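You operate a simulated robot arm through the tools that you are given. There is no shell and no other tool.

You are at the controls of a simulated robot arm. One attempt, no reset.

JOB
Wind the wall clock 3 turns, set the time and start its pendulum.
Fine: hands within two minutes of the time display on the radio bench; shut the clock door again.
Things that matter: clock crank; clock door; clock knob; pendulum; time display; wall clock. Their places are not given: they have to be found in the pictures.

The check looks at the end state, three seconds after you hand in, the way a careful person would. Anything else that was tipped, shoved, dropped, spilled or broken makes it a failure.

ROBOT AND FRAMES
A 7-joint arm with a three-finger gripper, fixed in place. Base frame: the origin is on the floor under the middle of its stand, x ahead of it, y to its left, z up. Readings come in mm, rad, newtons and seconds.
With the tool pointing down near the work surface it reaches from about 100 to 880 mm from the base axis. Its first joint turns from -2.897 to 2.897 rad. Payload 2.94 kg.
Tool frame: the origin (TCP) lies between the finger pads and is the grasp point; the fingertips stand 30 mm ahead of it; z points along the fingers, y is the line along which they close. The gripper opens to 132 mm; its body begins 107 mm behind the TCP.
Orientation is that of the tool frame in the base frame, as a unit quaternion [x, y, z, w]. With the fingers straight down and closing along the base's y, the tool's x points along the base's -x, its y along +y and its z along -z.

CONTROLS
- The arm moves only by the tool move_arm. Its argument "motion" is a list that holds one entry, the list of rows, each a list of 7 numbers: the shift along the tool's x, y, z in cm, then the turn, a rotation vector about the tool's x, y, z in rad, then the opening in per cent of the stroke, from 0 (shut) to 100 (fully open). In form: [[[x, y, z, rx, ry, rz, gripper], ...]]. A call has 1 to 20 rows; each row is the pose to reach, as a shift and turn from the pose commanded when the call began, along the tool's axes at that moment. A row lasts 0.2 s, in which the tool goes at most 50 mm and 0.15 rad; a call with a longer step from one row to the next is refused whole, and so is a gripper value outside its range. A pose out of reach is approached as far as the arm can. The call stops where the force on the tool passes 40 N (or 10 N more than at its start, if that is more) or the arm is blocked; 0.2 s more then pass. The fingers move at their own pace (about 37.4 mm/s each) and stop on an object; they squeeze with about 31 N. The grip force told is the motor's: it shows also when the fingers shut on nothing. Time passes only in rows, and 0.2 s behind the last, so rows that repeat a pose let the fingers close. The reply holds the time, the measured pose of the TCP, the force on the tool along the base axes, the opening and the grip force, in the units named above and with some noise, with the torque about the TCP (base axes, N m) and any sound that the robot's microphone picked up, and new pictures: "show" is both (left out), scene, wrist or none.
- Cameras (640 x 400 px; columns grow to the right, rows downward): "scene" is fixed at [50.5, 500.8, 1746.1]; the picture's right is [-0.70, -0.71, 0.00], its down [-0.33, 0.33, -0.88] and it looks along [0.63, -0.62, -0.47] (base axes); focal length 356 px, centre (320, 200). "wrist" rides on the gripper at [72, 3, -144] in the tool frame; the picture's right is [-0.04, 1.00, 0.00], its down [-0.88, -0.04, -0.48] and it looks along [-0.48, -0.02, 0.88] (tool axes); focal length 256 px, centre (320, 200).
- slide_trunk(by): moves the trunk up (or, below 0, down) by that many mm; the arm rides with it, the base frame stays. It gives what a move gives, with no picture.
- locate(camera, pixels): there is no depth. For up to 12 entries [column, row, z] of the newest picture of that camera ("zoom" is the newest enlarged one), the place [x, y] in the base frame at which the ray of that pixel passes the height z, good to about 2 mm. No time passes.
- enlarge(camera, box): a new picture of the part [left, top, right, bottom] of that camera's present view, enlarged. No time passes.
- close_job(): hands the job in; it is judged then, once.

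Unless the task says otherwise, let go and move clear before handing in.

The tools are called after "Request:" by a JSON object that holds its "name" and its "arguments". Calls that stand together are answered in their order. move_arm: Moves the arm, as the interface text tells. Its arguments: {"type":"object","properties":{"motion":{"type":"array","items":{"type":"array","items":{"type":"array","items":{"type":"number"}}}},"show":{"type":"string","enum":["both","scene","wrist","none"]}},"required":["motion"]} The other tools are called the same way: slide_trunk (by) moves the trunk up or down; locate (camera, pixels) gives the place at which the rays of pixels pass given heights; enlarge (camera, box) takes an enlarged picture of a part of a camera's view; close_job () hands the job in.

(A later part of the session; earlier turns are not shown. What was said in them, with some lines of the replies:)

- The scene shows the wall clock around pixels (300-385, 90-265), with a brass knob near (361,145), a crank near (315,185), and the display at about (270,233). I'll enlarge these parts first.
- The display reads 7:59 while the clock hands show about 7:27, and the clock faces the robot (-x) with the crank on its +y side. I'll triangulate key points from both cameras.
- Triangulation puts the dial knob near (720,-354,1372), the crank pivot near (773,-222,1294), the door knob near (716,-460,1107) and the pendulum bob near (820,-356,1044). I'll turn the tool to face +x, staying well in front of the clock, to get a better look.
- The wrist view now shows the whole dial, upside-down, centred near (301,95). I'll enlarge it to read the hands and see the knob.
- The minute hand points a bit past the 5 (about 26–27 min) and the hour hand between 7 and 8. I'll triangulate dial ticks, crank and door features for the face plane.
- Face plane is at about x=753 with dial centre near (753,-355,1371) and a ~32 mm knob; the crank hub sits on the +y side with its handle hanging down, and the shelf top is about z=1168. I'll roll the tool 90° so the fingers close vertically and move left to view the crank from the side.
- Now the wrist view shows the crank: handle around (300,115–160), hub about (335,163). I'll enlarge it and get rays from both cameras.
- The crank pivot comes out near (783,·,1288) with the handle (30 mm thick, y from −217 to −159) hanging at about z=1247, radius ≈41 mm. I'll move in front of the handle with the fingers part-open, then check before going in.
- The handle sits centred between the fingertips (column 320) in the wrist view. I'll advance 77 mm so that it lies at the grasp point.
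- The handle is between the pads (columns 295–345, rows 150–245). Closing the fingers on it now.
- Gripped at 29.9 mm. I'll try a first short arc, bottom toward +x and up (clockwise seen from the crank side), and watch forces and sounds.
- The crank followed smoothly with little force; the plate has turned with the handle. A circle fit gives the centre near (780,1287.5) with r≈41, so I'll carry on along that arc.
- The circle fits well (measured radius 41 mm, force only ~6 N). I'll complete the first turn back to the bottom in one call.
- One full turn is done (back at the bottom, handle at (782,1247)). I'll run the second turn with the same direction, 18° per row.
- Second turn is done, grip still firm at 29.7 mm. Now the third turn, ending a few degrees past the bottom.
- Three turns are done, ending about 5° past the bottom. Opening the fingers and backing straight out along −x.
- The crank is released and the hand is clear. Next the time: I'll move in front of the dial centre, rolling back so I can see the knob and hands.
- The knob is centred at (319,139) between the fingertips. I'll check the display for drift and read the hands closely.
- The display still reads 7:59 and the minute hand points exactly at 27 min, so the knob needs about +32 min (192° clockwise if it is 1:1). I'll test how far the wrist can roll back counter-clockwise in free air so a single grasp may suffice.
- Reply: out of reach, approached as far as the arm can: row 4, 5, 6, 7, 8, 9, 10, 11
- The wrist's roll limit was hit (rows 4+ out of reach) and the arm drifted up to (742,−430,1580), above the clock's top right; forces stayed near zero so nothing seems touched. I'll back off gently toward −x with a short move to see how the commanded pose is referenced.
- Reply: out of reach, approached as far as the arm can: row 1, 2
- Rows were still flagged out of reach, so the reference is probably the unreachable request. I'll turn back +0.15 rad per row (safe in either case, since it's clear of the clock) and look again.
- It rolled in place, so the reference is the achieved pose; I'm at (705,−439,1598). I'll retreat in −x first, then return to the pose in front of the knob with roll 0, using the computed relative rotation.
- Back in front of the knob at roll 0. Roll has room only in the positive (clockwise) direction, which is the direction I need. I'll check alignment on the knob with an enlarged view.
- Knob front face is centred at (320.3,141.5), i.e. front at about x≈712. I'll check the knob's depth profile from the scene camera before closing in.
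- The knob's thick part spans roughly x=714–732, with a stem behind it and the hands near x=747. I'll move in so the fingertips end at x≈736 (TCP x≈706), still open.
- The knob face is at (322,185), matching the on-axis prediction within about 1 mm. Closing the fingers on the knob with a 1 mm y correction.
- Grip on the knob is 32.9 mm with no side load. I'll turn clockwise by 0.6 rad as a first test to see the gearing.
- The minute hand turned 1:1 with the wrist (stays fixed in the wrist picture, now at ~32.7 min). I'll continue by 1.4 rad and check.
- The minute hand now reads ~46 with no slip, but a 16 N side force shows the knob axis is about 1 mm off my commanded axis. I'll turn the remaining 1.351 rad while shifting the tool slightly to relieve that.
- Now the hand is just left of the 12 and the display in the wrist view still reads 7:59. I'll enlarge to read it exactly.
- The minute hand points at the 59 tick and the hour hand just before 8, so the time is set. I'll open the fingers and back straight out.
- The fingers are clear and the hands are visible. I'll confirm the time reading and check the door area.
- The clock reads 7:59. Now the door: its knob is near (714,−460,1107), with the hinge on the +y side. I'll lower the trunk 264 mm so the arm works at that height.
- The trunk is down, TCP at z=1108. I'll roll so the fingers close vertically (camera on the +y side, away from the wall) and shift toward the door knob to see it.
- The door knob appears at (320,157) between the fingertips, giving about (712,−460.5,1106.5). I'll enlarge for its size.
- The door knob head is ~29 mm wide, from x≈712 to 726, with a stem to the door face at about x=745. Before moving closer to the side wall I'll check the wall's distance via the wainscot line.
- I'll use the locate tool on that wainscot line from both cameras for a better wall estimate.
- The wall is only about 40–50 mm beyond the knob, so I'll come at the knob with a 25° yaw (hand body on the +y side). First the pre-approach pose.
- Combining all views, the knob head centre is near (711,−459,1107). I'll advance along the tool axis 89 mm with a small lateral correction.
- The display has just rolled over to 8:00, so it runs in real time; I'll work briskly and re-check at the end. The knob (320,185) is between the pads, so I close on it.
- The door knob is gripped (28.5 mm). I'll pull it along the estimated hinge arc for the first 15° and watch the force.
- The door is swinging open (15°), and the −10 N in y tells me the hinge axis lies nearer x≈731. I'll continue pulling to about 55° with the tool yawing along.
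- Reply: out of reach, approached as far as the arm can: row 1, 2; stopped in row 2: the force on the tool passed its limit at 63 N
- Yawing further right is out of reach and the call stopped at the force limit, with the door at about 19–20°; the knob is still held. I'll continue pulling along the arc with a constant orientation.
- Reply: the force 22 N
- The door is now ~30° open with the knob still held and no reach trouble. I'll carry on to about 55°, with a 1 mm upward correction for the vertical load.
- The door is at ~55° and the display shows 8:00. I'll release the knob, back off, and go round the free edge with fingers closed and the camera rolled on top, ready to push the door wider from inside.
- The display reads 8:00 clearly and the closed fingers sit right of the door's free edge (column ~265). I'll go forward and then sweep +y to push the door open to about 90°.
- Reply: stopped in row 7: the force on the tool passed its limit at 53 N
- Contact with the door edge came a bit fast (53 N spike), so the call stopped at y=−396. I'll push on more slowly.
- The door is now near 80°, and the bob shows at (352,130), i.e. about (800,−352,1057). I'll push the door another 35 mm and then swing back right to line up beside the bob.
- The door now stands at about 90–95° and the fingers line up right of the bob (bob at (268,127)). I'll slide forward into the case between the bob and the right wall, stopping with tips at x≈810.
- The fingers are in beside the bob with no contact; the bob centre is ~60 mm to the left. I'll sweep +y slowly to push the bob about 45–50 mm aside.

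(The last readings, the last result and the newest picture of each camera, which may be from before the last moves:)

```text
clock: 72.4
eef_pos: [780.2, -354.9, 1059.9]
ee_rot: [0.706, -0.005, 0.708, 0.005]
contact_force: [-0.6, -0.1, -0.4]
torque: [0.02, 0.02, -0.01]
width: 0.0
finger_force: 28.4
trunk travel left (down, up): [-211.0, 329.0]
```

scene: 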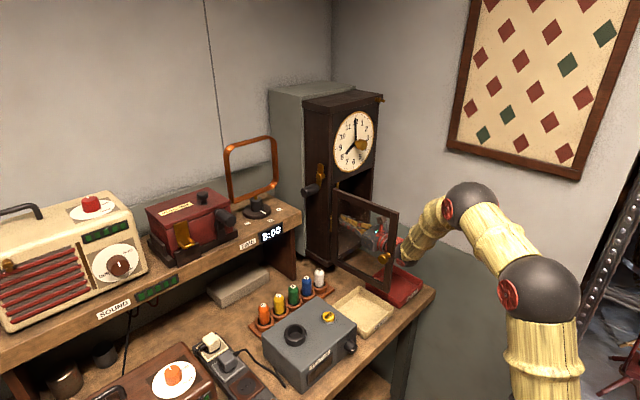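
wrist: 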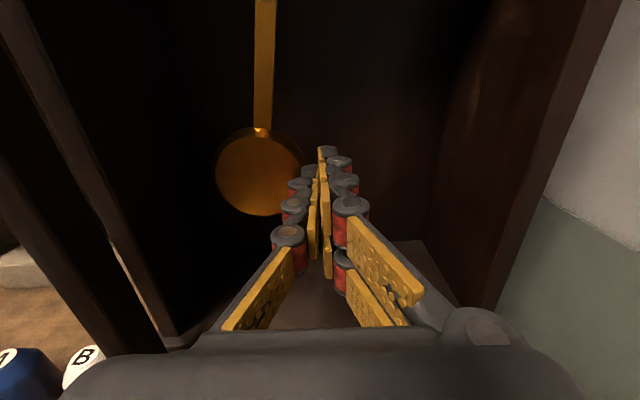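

The bob is pushed ~42 mm off centre (now near y=−314). I'll push 15 mm more, hold briefly, then whip the fingers straight out so it swings free.

Request:
{"name": "move_arm", "arguments": {"motion": [[[0, -0.8, 0, 0, 0, 0, 0], [0, -1.5, 0, 0, 0, 0, 0], [0, -1.5, 0, 0, 0, 0, 0], [0, -1.5, -4.8, 0, 0, 0, 0], [0, -1.5, -9.6, 0, 0, 0, 0], [0, -1.5, -14, 0, 0, 0, 0], [0, -1.5, -18, 0, 0, 0, 0]]]}}

```text
clock: 74.0
eef_pos: [598.8, -337.0, 1060.2]
ee_rot: [0.706, -0.006, 0.709, 0.006]
contact_force: [0.5, -0.4, -0.4]
torque: [0.0, 0.0, 0.03]
width: 0.2
finger_force: 29.0
trunk travel left (down, up): [-211.0, 329.0]
```

scene: 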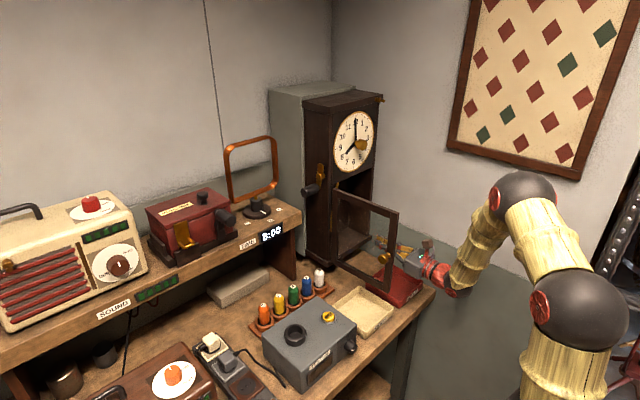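
wrist: 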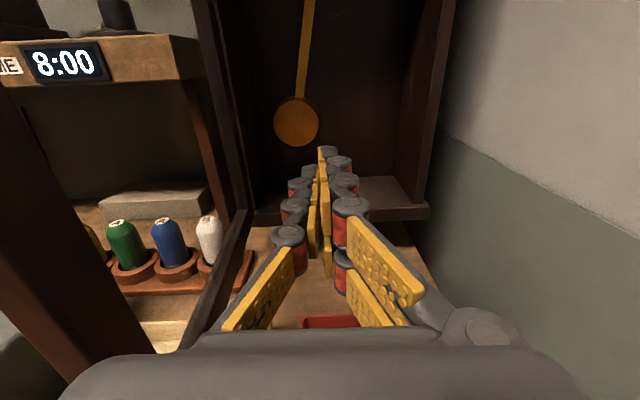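

At t=74 the bob is at about y=−307, well off centre and free of the fingers. Now to close the door I'll go over its top (about z=1272) to the outer side: rise to z≈1350, shift +y.

Request:
{"name": "move_arm", "arguments": {"motion": [[[4.8, 0, 0, 0, 0, 0, 0], [9.6, 0, 0, 0, 0, 0, 0], [14.4, 0, 0, 0, 0, 0, 0], [19.2, 0, 0, 0, 0, 0, 0], [24, 0, 0, 0, 0, 0, 0], [28.8, 0, 0, 0, 0, 0, 0], [29.5, -4.9, 0, 0, 0, 0, 0], [29.5, -9.8, 0, 0, 0, 0, 0], [29.5, -14.7, 0, 0, 0, 0, 0], [29.5, -19.6, 0, 0, 0, 0, 0]]]}}

```text
clock: 76.2
eef_pos: [601.0, -141.1, 1352.7]
ee_rot: [0.707, -0.006, 0.707, 0.006]
contact_force: [-0.3, -1.4, 0.3]
torque: [0.02, 0.03, 0.01]
width: 0.0
finger_force: 28.3
trunk travel left (down, up): [-211.0, 329.0]
```

scene: 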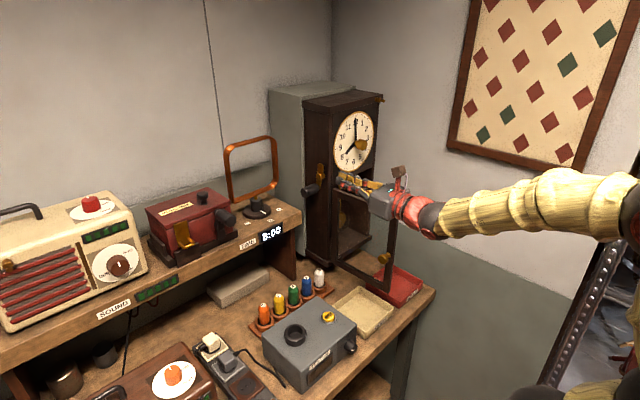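
wrist: 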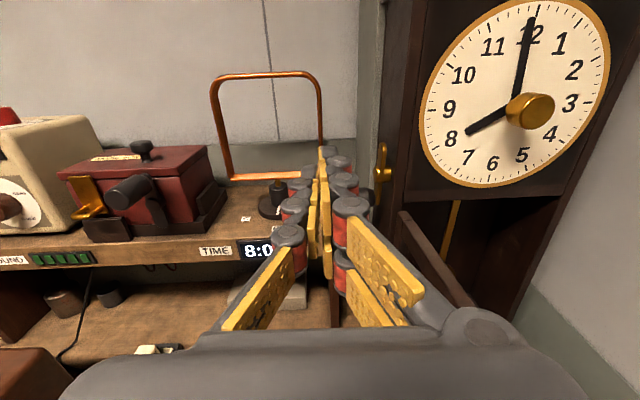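

The hand is over on the outer side and both the dial (7:59) and display are in view. I'll lower beside the door's outer face above the knob and push it shut, first to about 50°.

Request:
{"name": "move_arm", "arguments": {"motion": [[[-4.6, 0, -0.8, 0, 0, 0, 0], [-9.2, 0, -1.6, 0, 0, 0, 0], [-13.8, 0, -2.4, 0, 0, 0, 0], [-18.3, 0, -3.3, 0, 0, 0, 0], [-18.3, 2.2, -3.3, 0, 0, 0, 0], [-18.3, 4.2, -3.3, 0, 0, 0, 0], [-18.3, 5.2, -3.3, 0, 0, 0, 0], [-18.3, 6.2, -3.3, 0, 0, 0, 0], [-18.3, 7.2, -3.4, 0, 0, 0, 0], [-18.3, 8.2, -3.5, 0, 0, 0, 0], [-18.3, 9.3, -3.6, 0, 0, 0, 0], [-18.3, 10.6, -3.65, 0, 0, 0, 0], [-18.3, 12.0, -3.5, 0, 0, 0, 0], [-18.3, 13.4, -3.3, 0, 0, 0, 0], [-18.3, 14.75, -3.03, 0, 0, 0, 0], [-18.3, 15.9, -2.55, 0, 0, 0, 0], [-18.3, 17.1, -2.0, 0, 0, 0, 0], [-18.3, 18.35, -1.4, 0, 0, 0, 0]]]}}

```text
clock: 80.0
eef_pos: [585.5, -324.9, 1171.3]
ee_rot: [0.705, -0.007, 0.709, 0.007]
contact_force: [0.2, -1.3, -0.4]
torque: [0.02, 0.0, -0.02]
width: 0.1
finger_force: 28.7
trunk travel left (down, up): [-211.0, 329.0]
```

scene: 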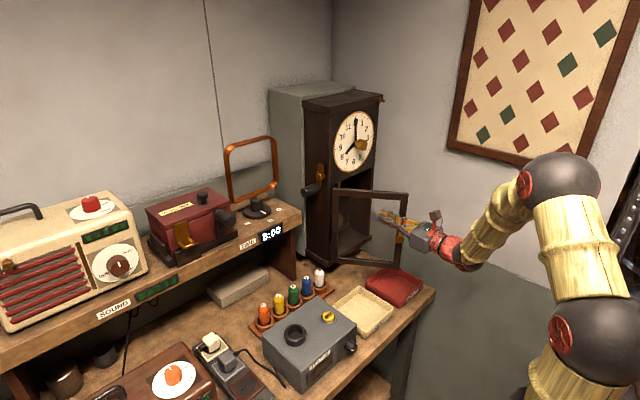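
wrist: 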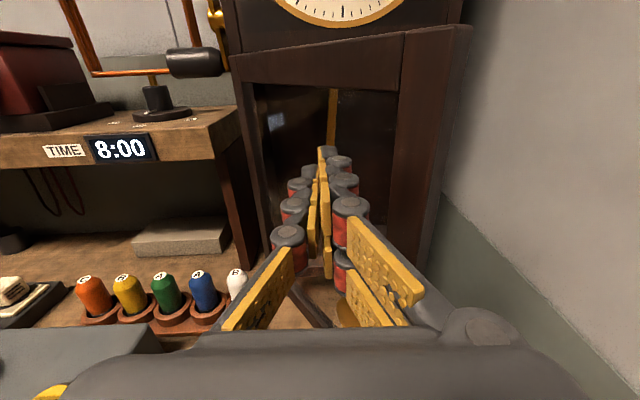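

The door is about half shut at t=80 and the display shows 8:00. I'll check in close-up where the fingers touch the door and whether the pendulum is swinging.

Request:
{"name": "enlarge", "arguments": {"camera": "scene", "box": [325, 170, 453, 270]}}

Request:
{"name": "enlarge", "arguments": {"camera": "wrist", "box": [220, 40, 460, 240]}}

```text
4.00 times, centred on (389, 220) of scene
```

zoom: 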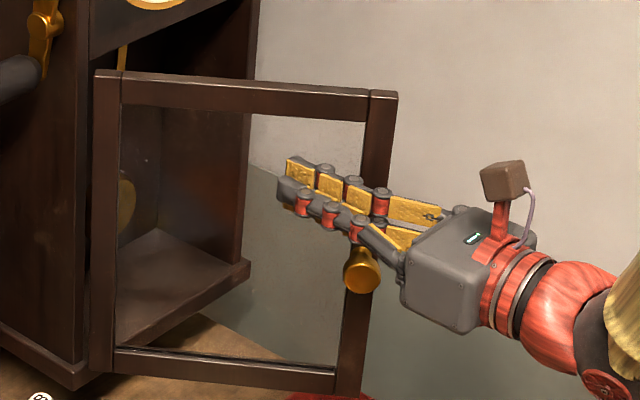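

```text
2.00 times, centred on (340, 140) of wrist
```

zoom: 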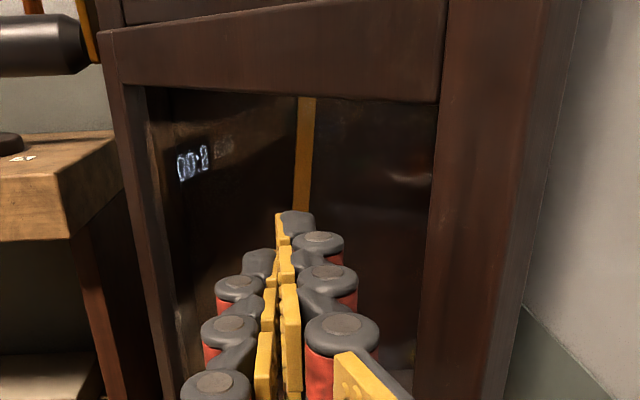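

The close-up shows the door has glass (mirrored 8:00 reflection) and the fingers rest against its outside. I'll shift toward the wooden stile with a slight yaw and keep closing to within ~7°.

Request:
{"name": "move_arm", "arguments": {"motion": [[[0, 1.0, -1.6, -0.05, 0, 0, 0], [0, 2.0, -3.2, -0.1, 0, 0, 0], [0, 2.94, -2.5, -0.13, 0, 0, 0], [0, 3.94, -1.7, -0.16, 0, 0, 0], [0, 4.88, -0.96, -0.2, 0, 0, 0], [0, 6.04, 0.25, -0.2, 0, 0, 0], [0, 7.09, 1.53, -0.2, 0, 0, 0], [0, 8.02, 2.9, -0.2, 0, 0, 0], [0, 8.84, 4.36, -0.2, 0, 0, 0], [0, 9.54, 5.9, -0.2, 0, 0, 0], [0, 10.07, 7.46, -0.2, 0, 0, 0], [0, 10.32, 8.4, -0.2, 0, 0, 0]]]}}

```text
clock: 82.6
eef_pos: [667.9, -427.6, 1171.0]
ee_rot: [0.702, -0.077, 0.704, 0.076]
contact_force: [2.9, 6.4, -5.5]
torque: [-0.02, 0.2, 0.22]
width: 0.0
finger_force: 28.6
trunk travel left (down, up): [-211.0, 329.0]
```

scene: 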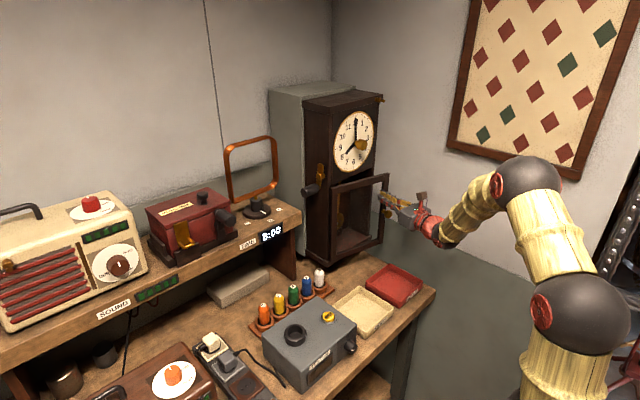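
wrist: 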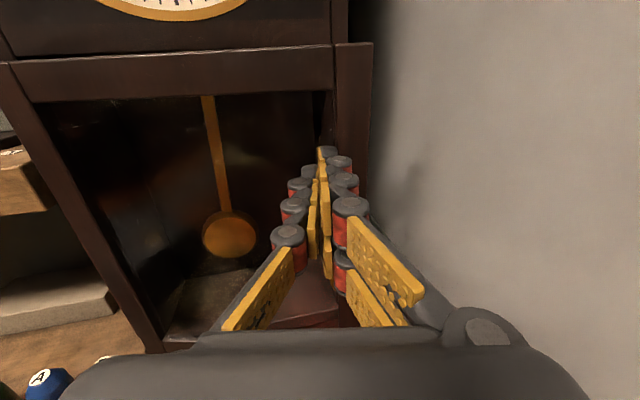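

The door is now only about 13° open with the fingertips at the stile edge. I'll keep pushing gently forward.

Request:
{"name": "move_arm", "arguments": {"motion": [[[0, -0.05, 0.8, 0, 0, 0, 0], [0, -0.1, 1.6, 0, 0, 0, 0], [0, -0.15, 2.4, 0, 0, 0, 0], [0, -0.2, 3.1, 0, 0, 0, 0], [0, -0.25, 3.7, 0, 0, 0, 0]]]}}

```text
clock: 83.8
eef_pos: [704.1, -434.3, 1171.0]
ee_rot: [0.702, -0.077, 0.703, 0.077]
contact_force: [-0.3, 0.6, -0.3]
torque: [-0.03, 0.0, 0.0]
width: 0.2
finger_force: 28.8
trunk travel left (down, up): [-211.0, 329.0]
```

scene: 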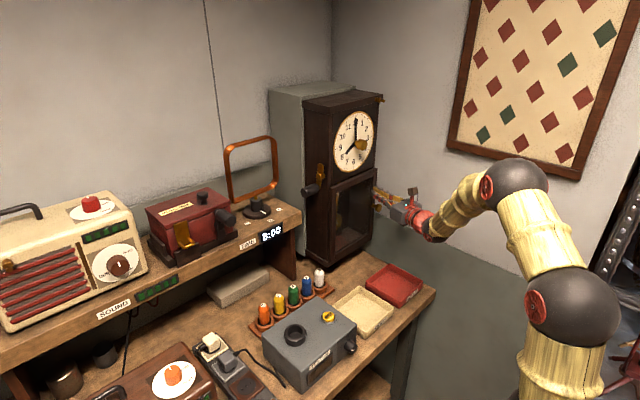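
wrist: 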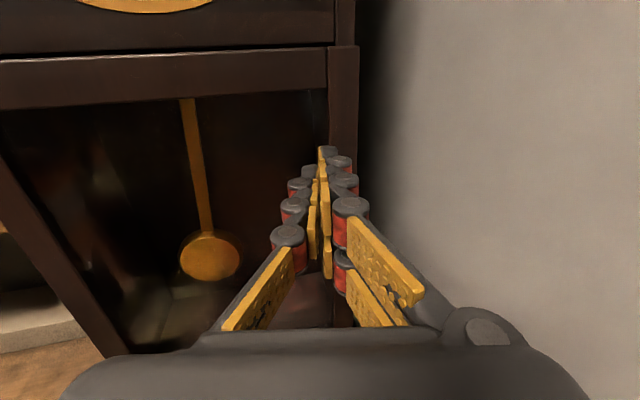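

The door is almost shut (TCP x=704, no force). A final slow press of up to 15 mm until I feel the stop.

Request:
{"name": "move_arm", "arguments": {"motion": [[[0, 0, 0.4, 0, 0, 0, 0], [0, 0, 0.8, 0, 0, 0, 0], [0, 0, 1.2, 0, 0, 0, 0], [0, 0, 1.5, 0, 0, 0, 0]]]}}

```text
clock: 84.8
eef_pos: [715.3, -438.9, 1170.6]
ee_rot: [0.703, -0.077, 0.703, 0.077]
contact_force: [-24.8, 7.9, -2.5]
torque: [0.03, 0.07, -0.12]
width: 0.0
finger_force: 28.6
trunk travel left (down, up): [-211.0, 329.0]
```

scene: 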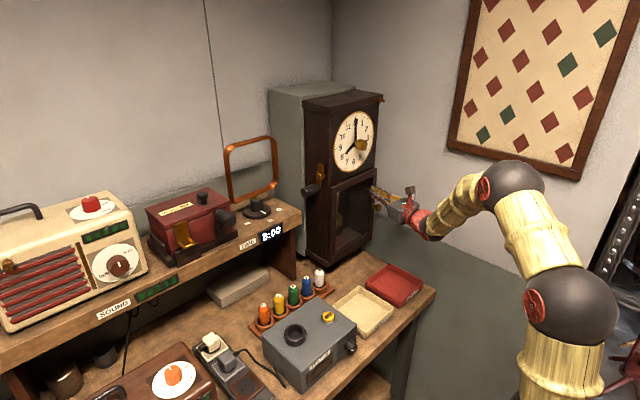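
wrist: 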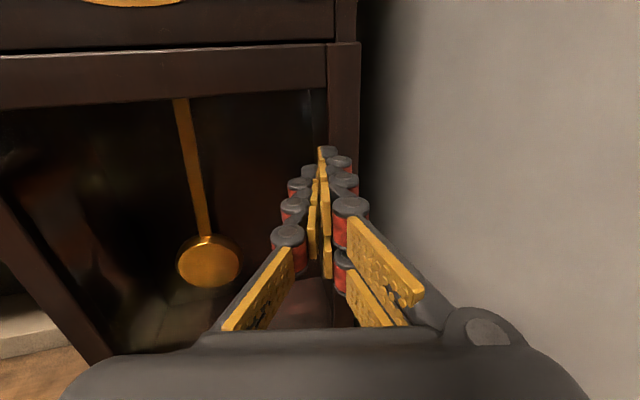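

A 25 N stop was felt, so the door is pressed shut. Backing off to check that it stays shut and that the pendulum swings.

Request:
{"name": "move_arm", "arguments": {"motion": [[[0, 0, -2, 0, 0, 0, 0], [0, 0, -6, 0, 0, 0, 0], [0, 0, -10.5, 0, 0, 0, 0], [0, 0, -14, 0, 0, 0, 0]]]}}

Request:
{"name": "enlarge", "arguments": {"camera": "scene", "box": [300, 160, 396, 280]}}

Request:
{"name": "enlarge", "arguments": {"camera": "scene", "box": [325, 100, 389, 180]}}

```text
clock: 85.8
eef_pos: [580.6, -409.8, 1170.6]
ee_rot: [0.701, -0.077, 0.704, 0.077]
contact_force: [-0.5, -0.4, 0.3]
torque: [-0.01, 0.0, 0.0]
width: 0.0
finger_force: 28.9
trunk travel left (down, up): [-211.0, 329.0]
```

scene: 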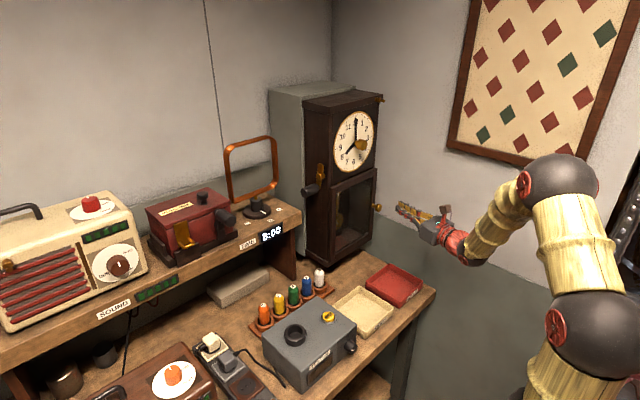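
wrist: 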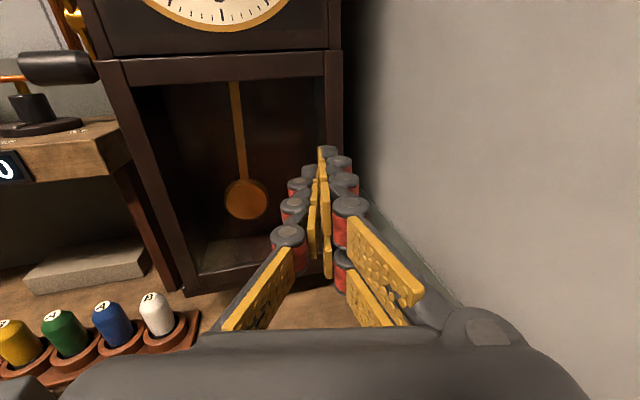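

```text
3.33 times, centred on (348, 220) of scene
```

zoom: 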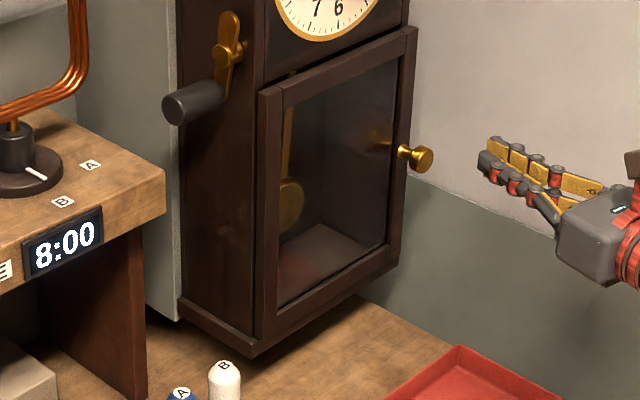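

```text
5.00 times, centred on (357, 140) of scene
```

zoom: 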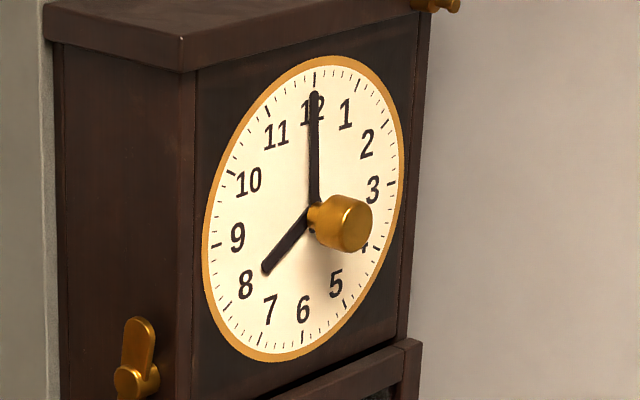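

The door looks fully shut and the dial reads 7:59 against 8:00. I'll hold still for short moments and compare frames to see whether the pendulum is swinging.

Request:
{"name": "move_arm", "arguments": {"motion": [[[0, 0, 0, 0, 0, 0, 0]]], "show": "wrist"}}

Request:
{"name": "enlarge", "arguments": {"camera": "wrist", "box": [140, 50, 340, 250]}}

Request:
{"name": "move_arm", "arguments": {"motion": [[[0, 0, 0, 0, 0, 0, 0]]], "show": "wrist"}}

Request:
{"name": "enlarge", "arguments": {"camera": "wrist", "box": [140, 50, 340, 250]}}

```text
clock: 86.2
eef_pos: [579.3, -409.8, 1169.2]
ee_rot: [0.702, -0.077, 0.704, 0.077]
contact_force: [-0.1, -0.1, -0.1]
torque: [-0.01, -0.01, 0.03]
width: 0.0
finger_force: 28.7
trunk travel left (down, up): [-211.0, 329.0]
```

wrist: 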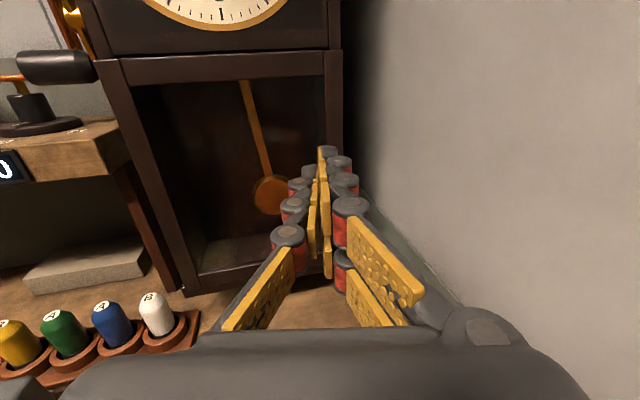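

```text
2.00 times, centred on (240, 150) of wrist
```

zoom: 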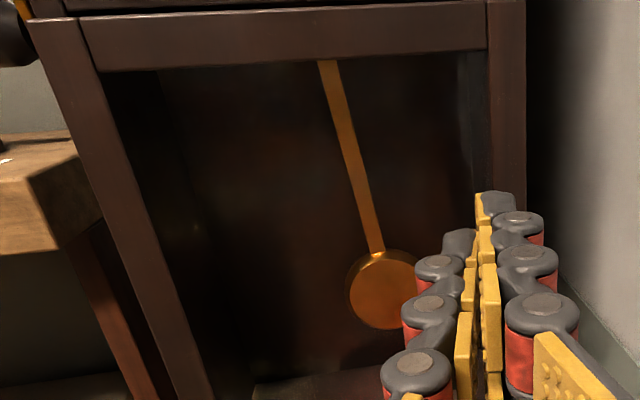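

```text
clock: 86.6
eef_pos: [579.8, -407.3, 1169.6]
ee_rot: [0.702, -0.077, 0.704, 0.077]
contact_force: [0.5, -0.2, 0.5]
torque: [0.01, 0.04, 0.0]
width: 0.0
finger_force: 28.3
trunk travel left (down, up): [-211.0, 329.0]
```

wrist: 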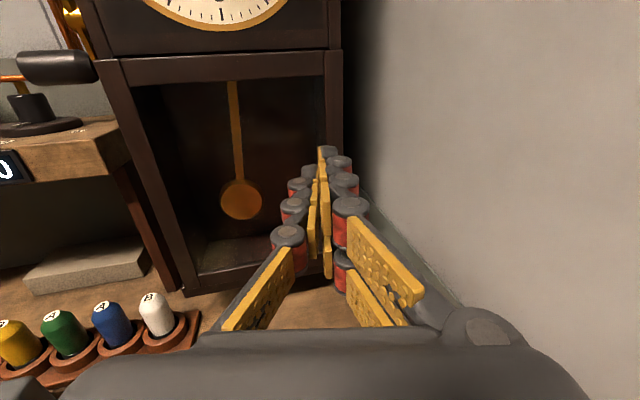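

```text
2.00 times, centred on (240, 150) of wrist
```

zoom: 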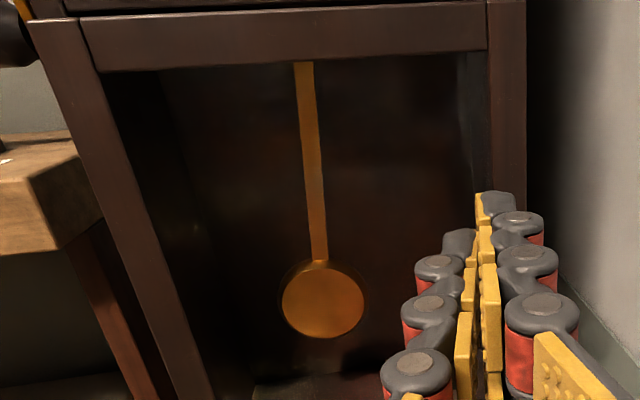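

The pendulum is clearly swinging: bob at (245,200), (268,195), (240,200) in successive frames. I'll take a few more quick frames to see whether the swing is being sustained by the wound clock.

Request:
{"name": "move_arm", "arguments": {"motion": [[[0, 0, 0, 0, 0, 0, 0]]], "show": "none"}}

Request:
{"name": "enlarge", "arguments": {"camera": "wrist", "box": [140, 50, 340, 250]}}

Request:
{"name": "move_arm", "arguments": {"motion": [[[0, 0, 0, 0, 0, 0, 0]]], "show": "none"}}

Request:
{"name": "enlarge", "arguments": {"camera": "wrist", "box": [140, 50, 340, 250]}}

Request:
{"name": "move_arm", "arguments": {"motion": [[[0, 0, 0, 0, 0, 0, 0]]], "show": "none"}}

Request:
{"name": "enlarge", "arguments": {"camera": "wrist", "box": [140, 50, 340, 250]}}

```text
clock: 87.0
eef_pos: [579.7, -409.0, 1169.4]
ee_rot: [0.702, -0.077, 0.704, 0.076]
contact_force: [0.3, 0.2, 0.3]
torque: [0.03, 0.04, 0.01]
width: 0.2
finger_force: 29.2
trunk travel left (down, up): [-211.0, 329.0]
```

```text
2.00 times, centred on (240, 150) of wrist
```

zoom: 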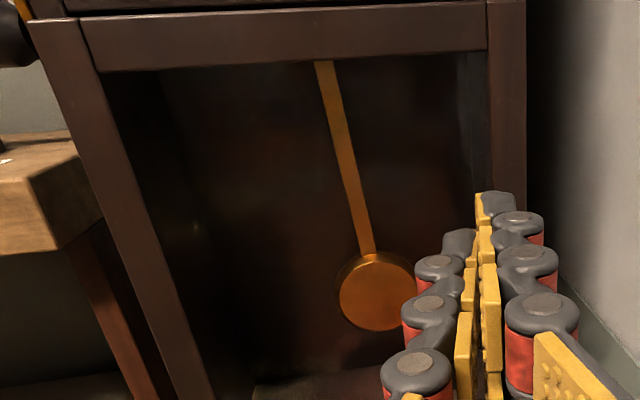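

```text
clock: 87.4
eef_pos: [578.8, -408.0, 1169.6]
ee_rot: [0.702, -0.077, 0.704, 0.076]
contact_force: [-0.1, 0.1, -0.2]
torque: [0.01, 0.02, 0.0]
width: 0.0
finger_force: 28.4
trunk travel left (down, up): [-211.0, 329.0]
```

```text
2.00 times, centred on (240, 150) of wrist
```

zoom: 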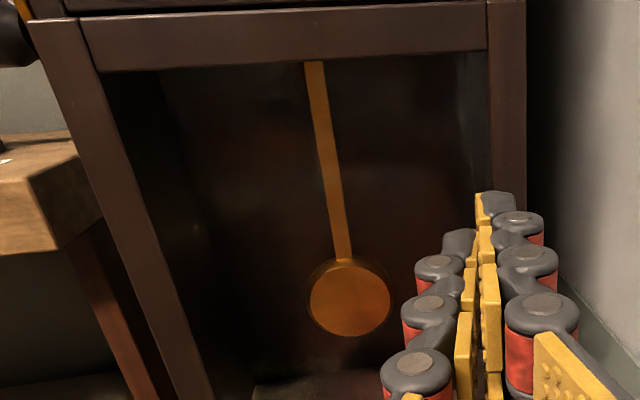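

```text
clock: 87.8
eef_pos: [581.6, -408.9, 1169.7]
ee_rot: [0.702, -0.077, 0.703, 0.077]
contact_force: [-0.2, 0.3, -0.5]
torque: [0.0, 0.0, 0.0]
width: 0.0
finger_force: 29.0
trunk travel left (down, up): [-211.0, 329.0]
```

```text
2.00 times, centred on (240, 150) of wrist
```

zoom: 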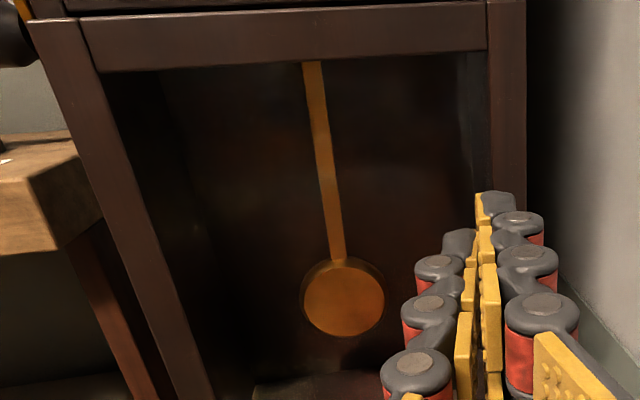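

The bob swings steadily (about ±23 mm, roughly 6°, period ~0.96 s), the door is shut, and the dial reads 7:59 against a display of 8:00. The hand is clear of everything, so I hand the job in now.

Request:
{"name": "close_job", "arguments": {}}

```text
The job is handed in.
```

I wound the clock 3 turns, set it to 7:59, started the pendulum and shut the door. The job is handed in, and I don't have the verdict yet.

- **Winding:** I gave the crank three full turns plus about 5°, clockwise as seen from the crank side. Nothing on the clock showed the winding direction and I heard no clicks, so that direction is an assumption.
- **Time:** The display moved from 7:59 to 8:00 while I was at the door, so at hand-in the hands were about one minute behind it. That is within the two minutes allowed.
- **Pendulum:** It was swinging when I handed in, about 23 mm to each side (roughly 6°). I had pushed it about 57 mm off centre. I couldn't tell whether the clock is keeping the swing going or it is slowly dying down.
- **Door:** I pressed it until it stopped, then backed off. It looked fully closed.

While testing how far the wrist could roll, the arm hit a joint limit and drifted up above the clock. Force readings stayed near zero. The door also took two brief force spikes, 63 N and 53 N, while I was opening it. The pictures afterwards showed nothing knocked over or out of place.
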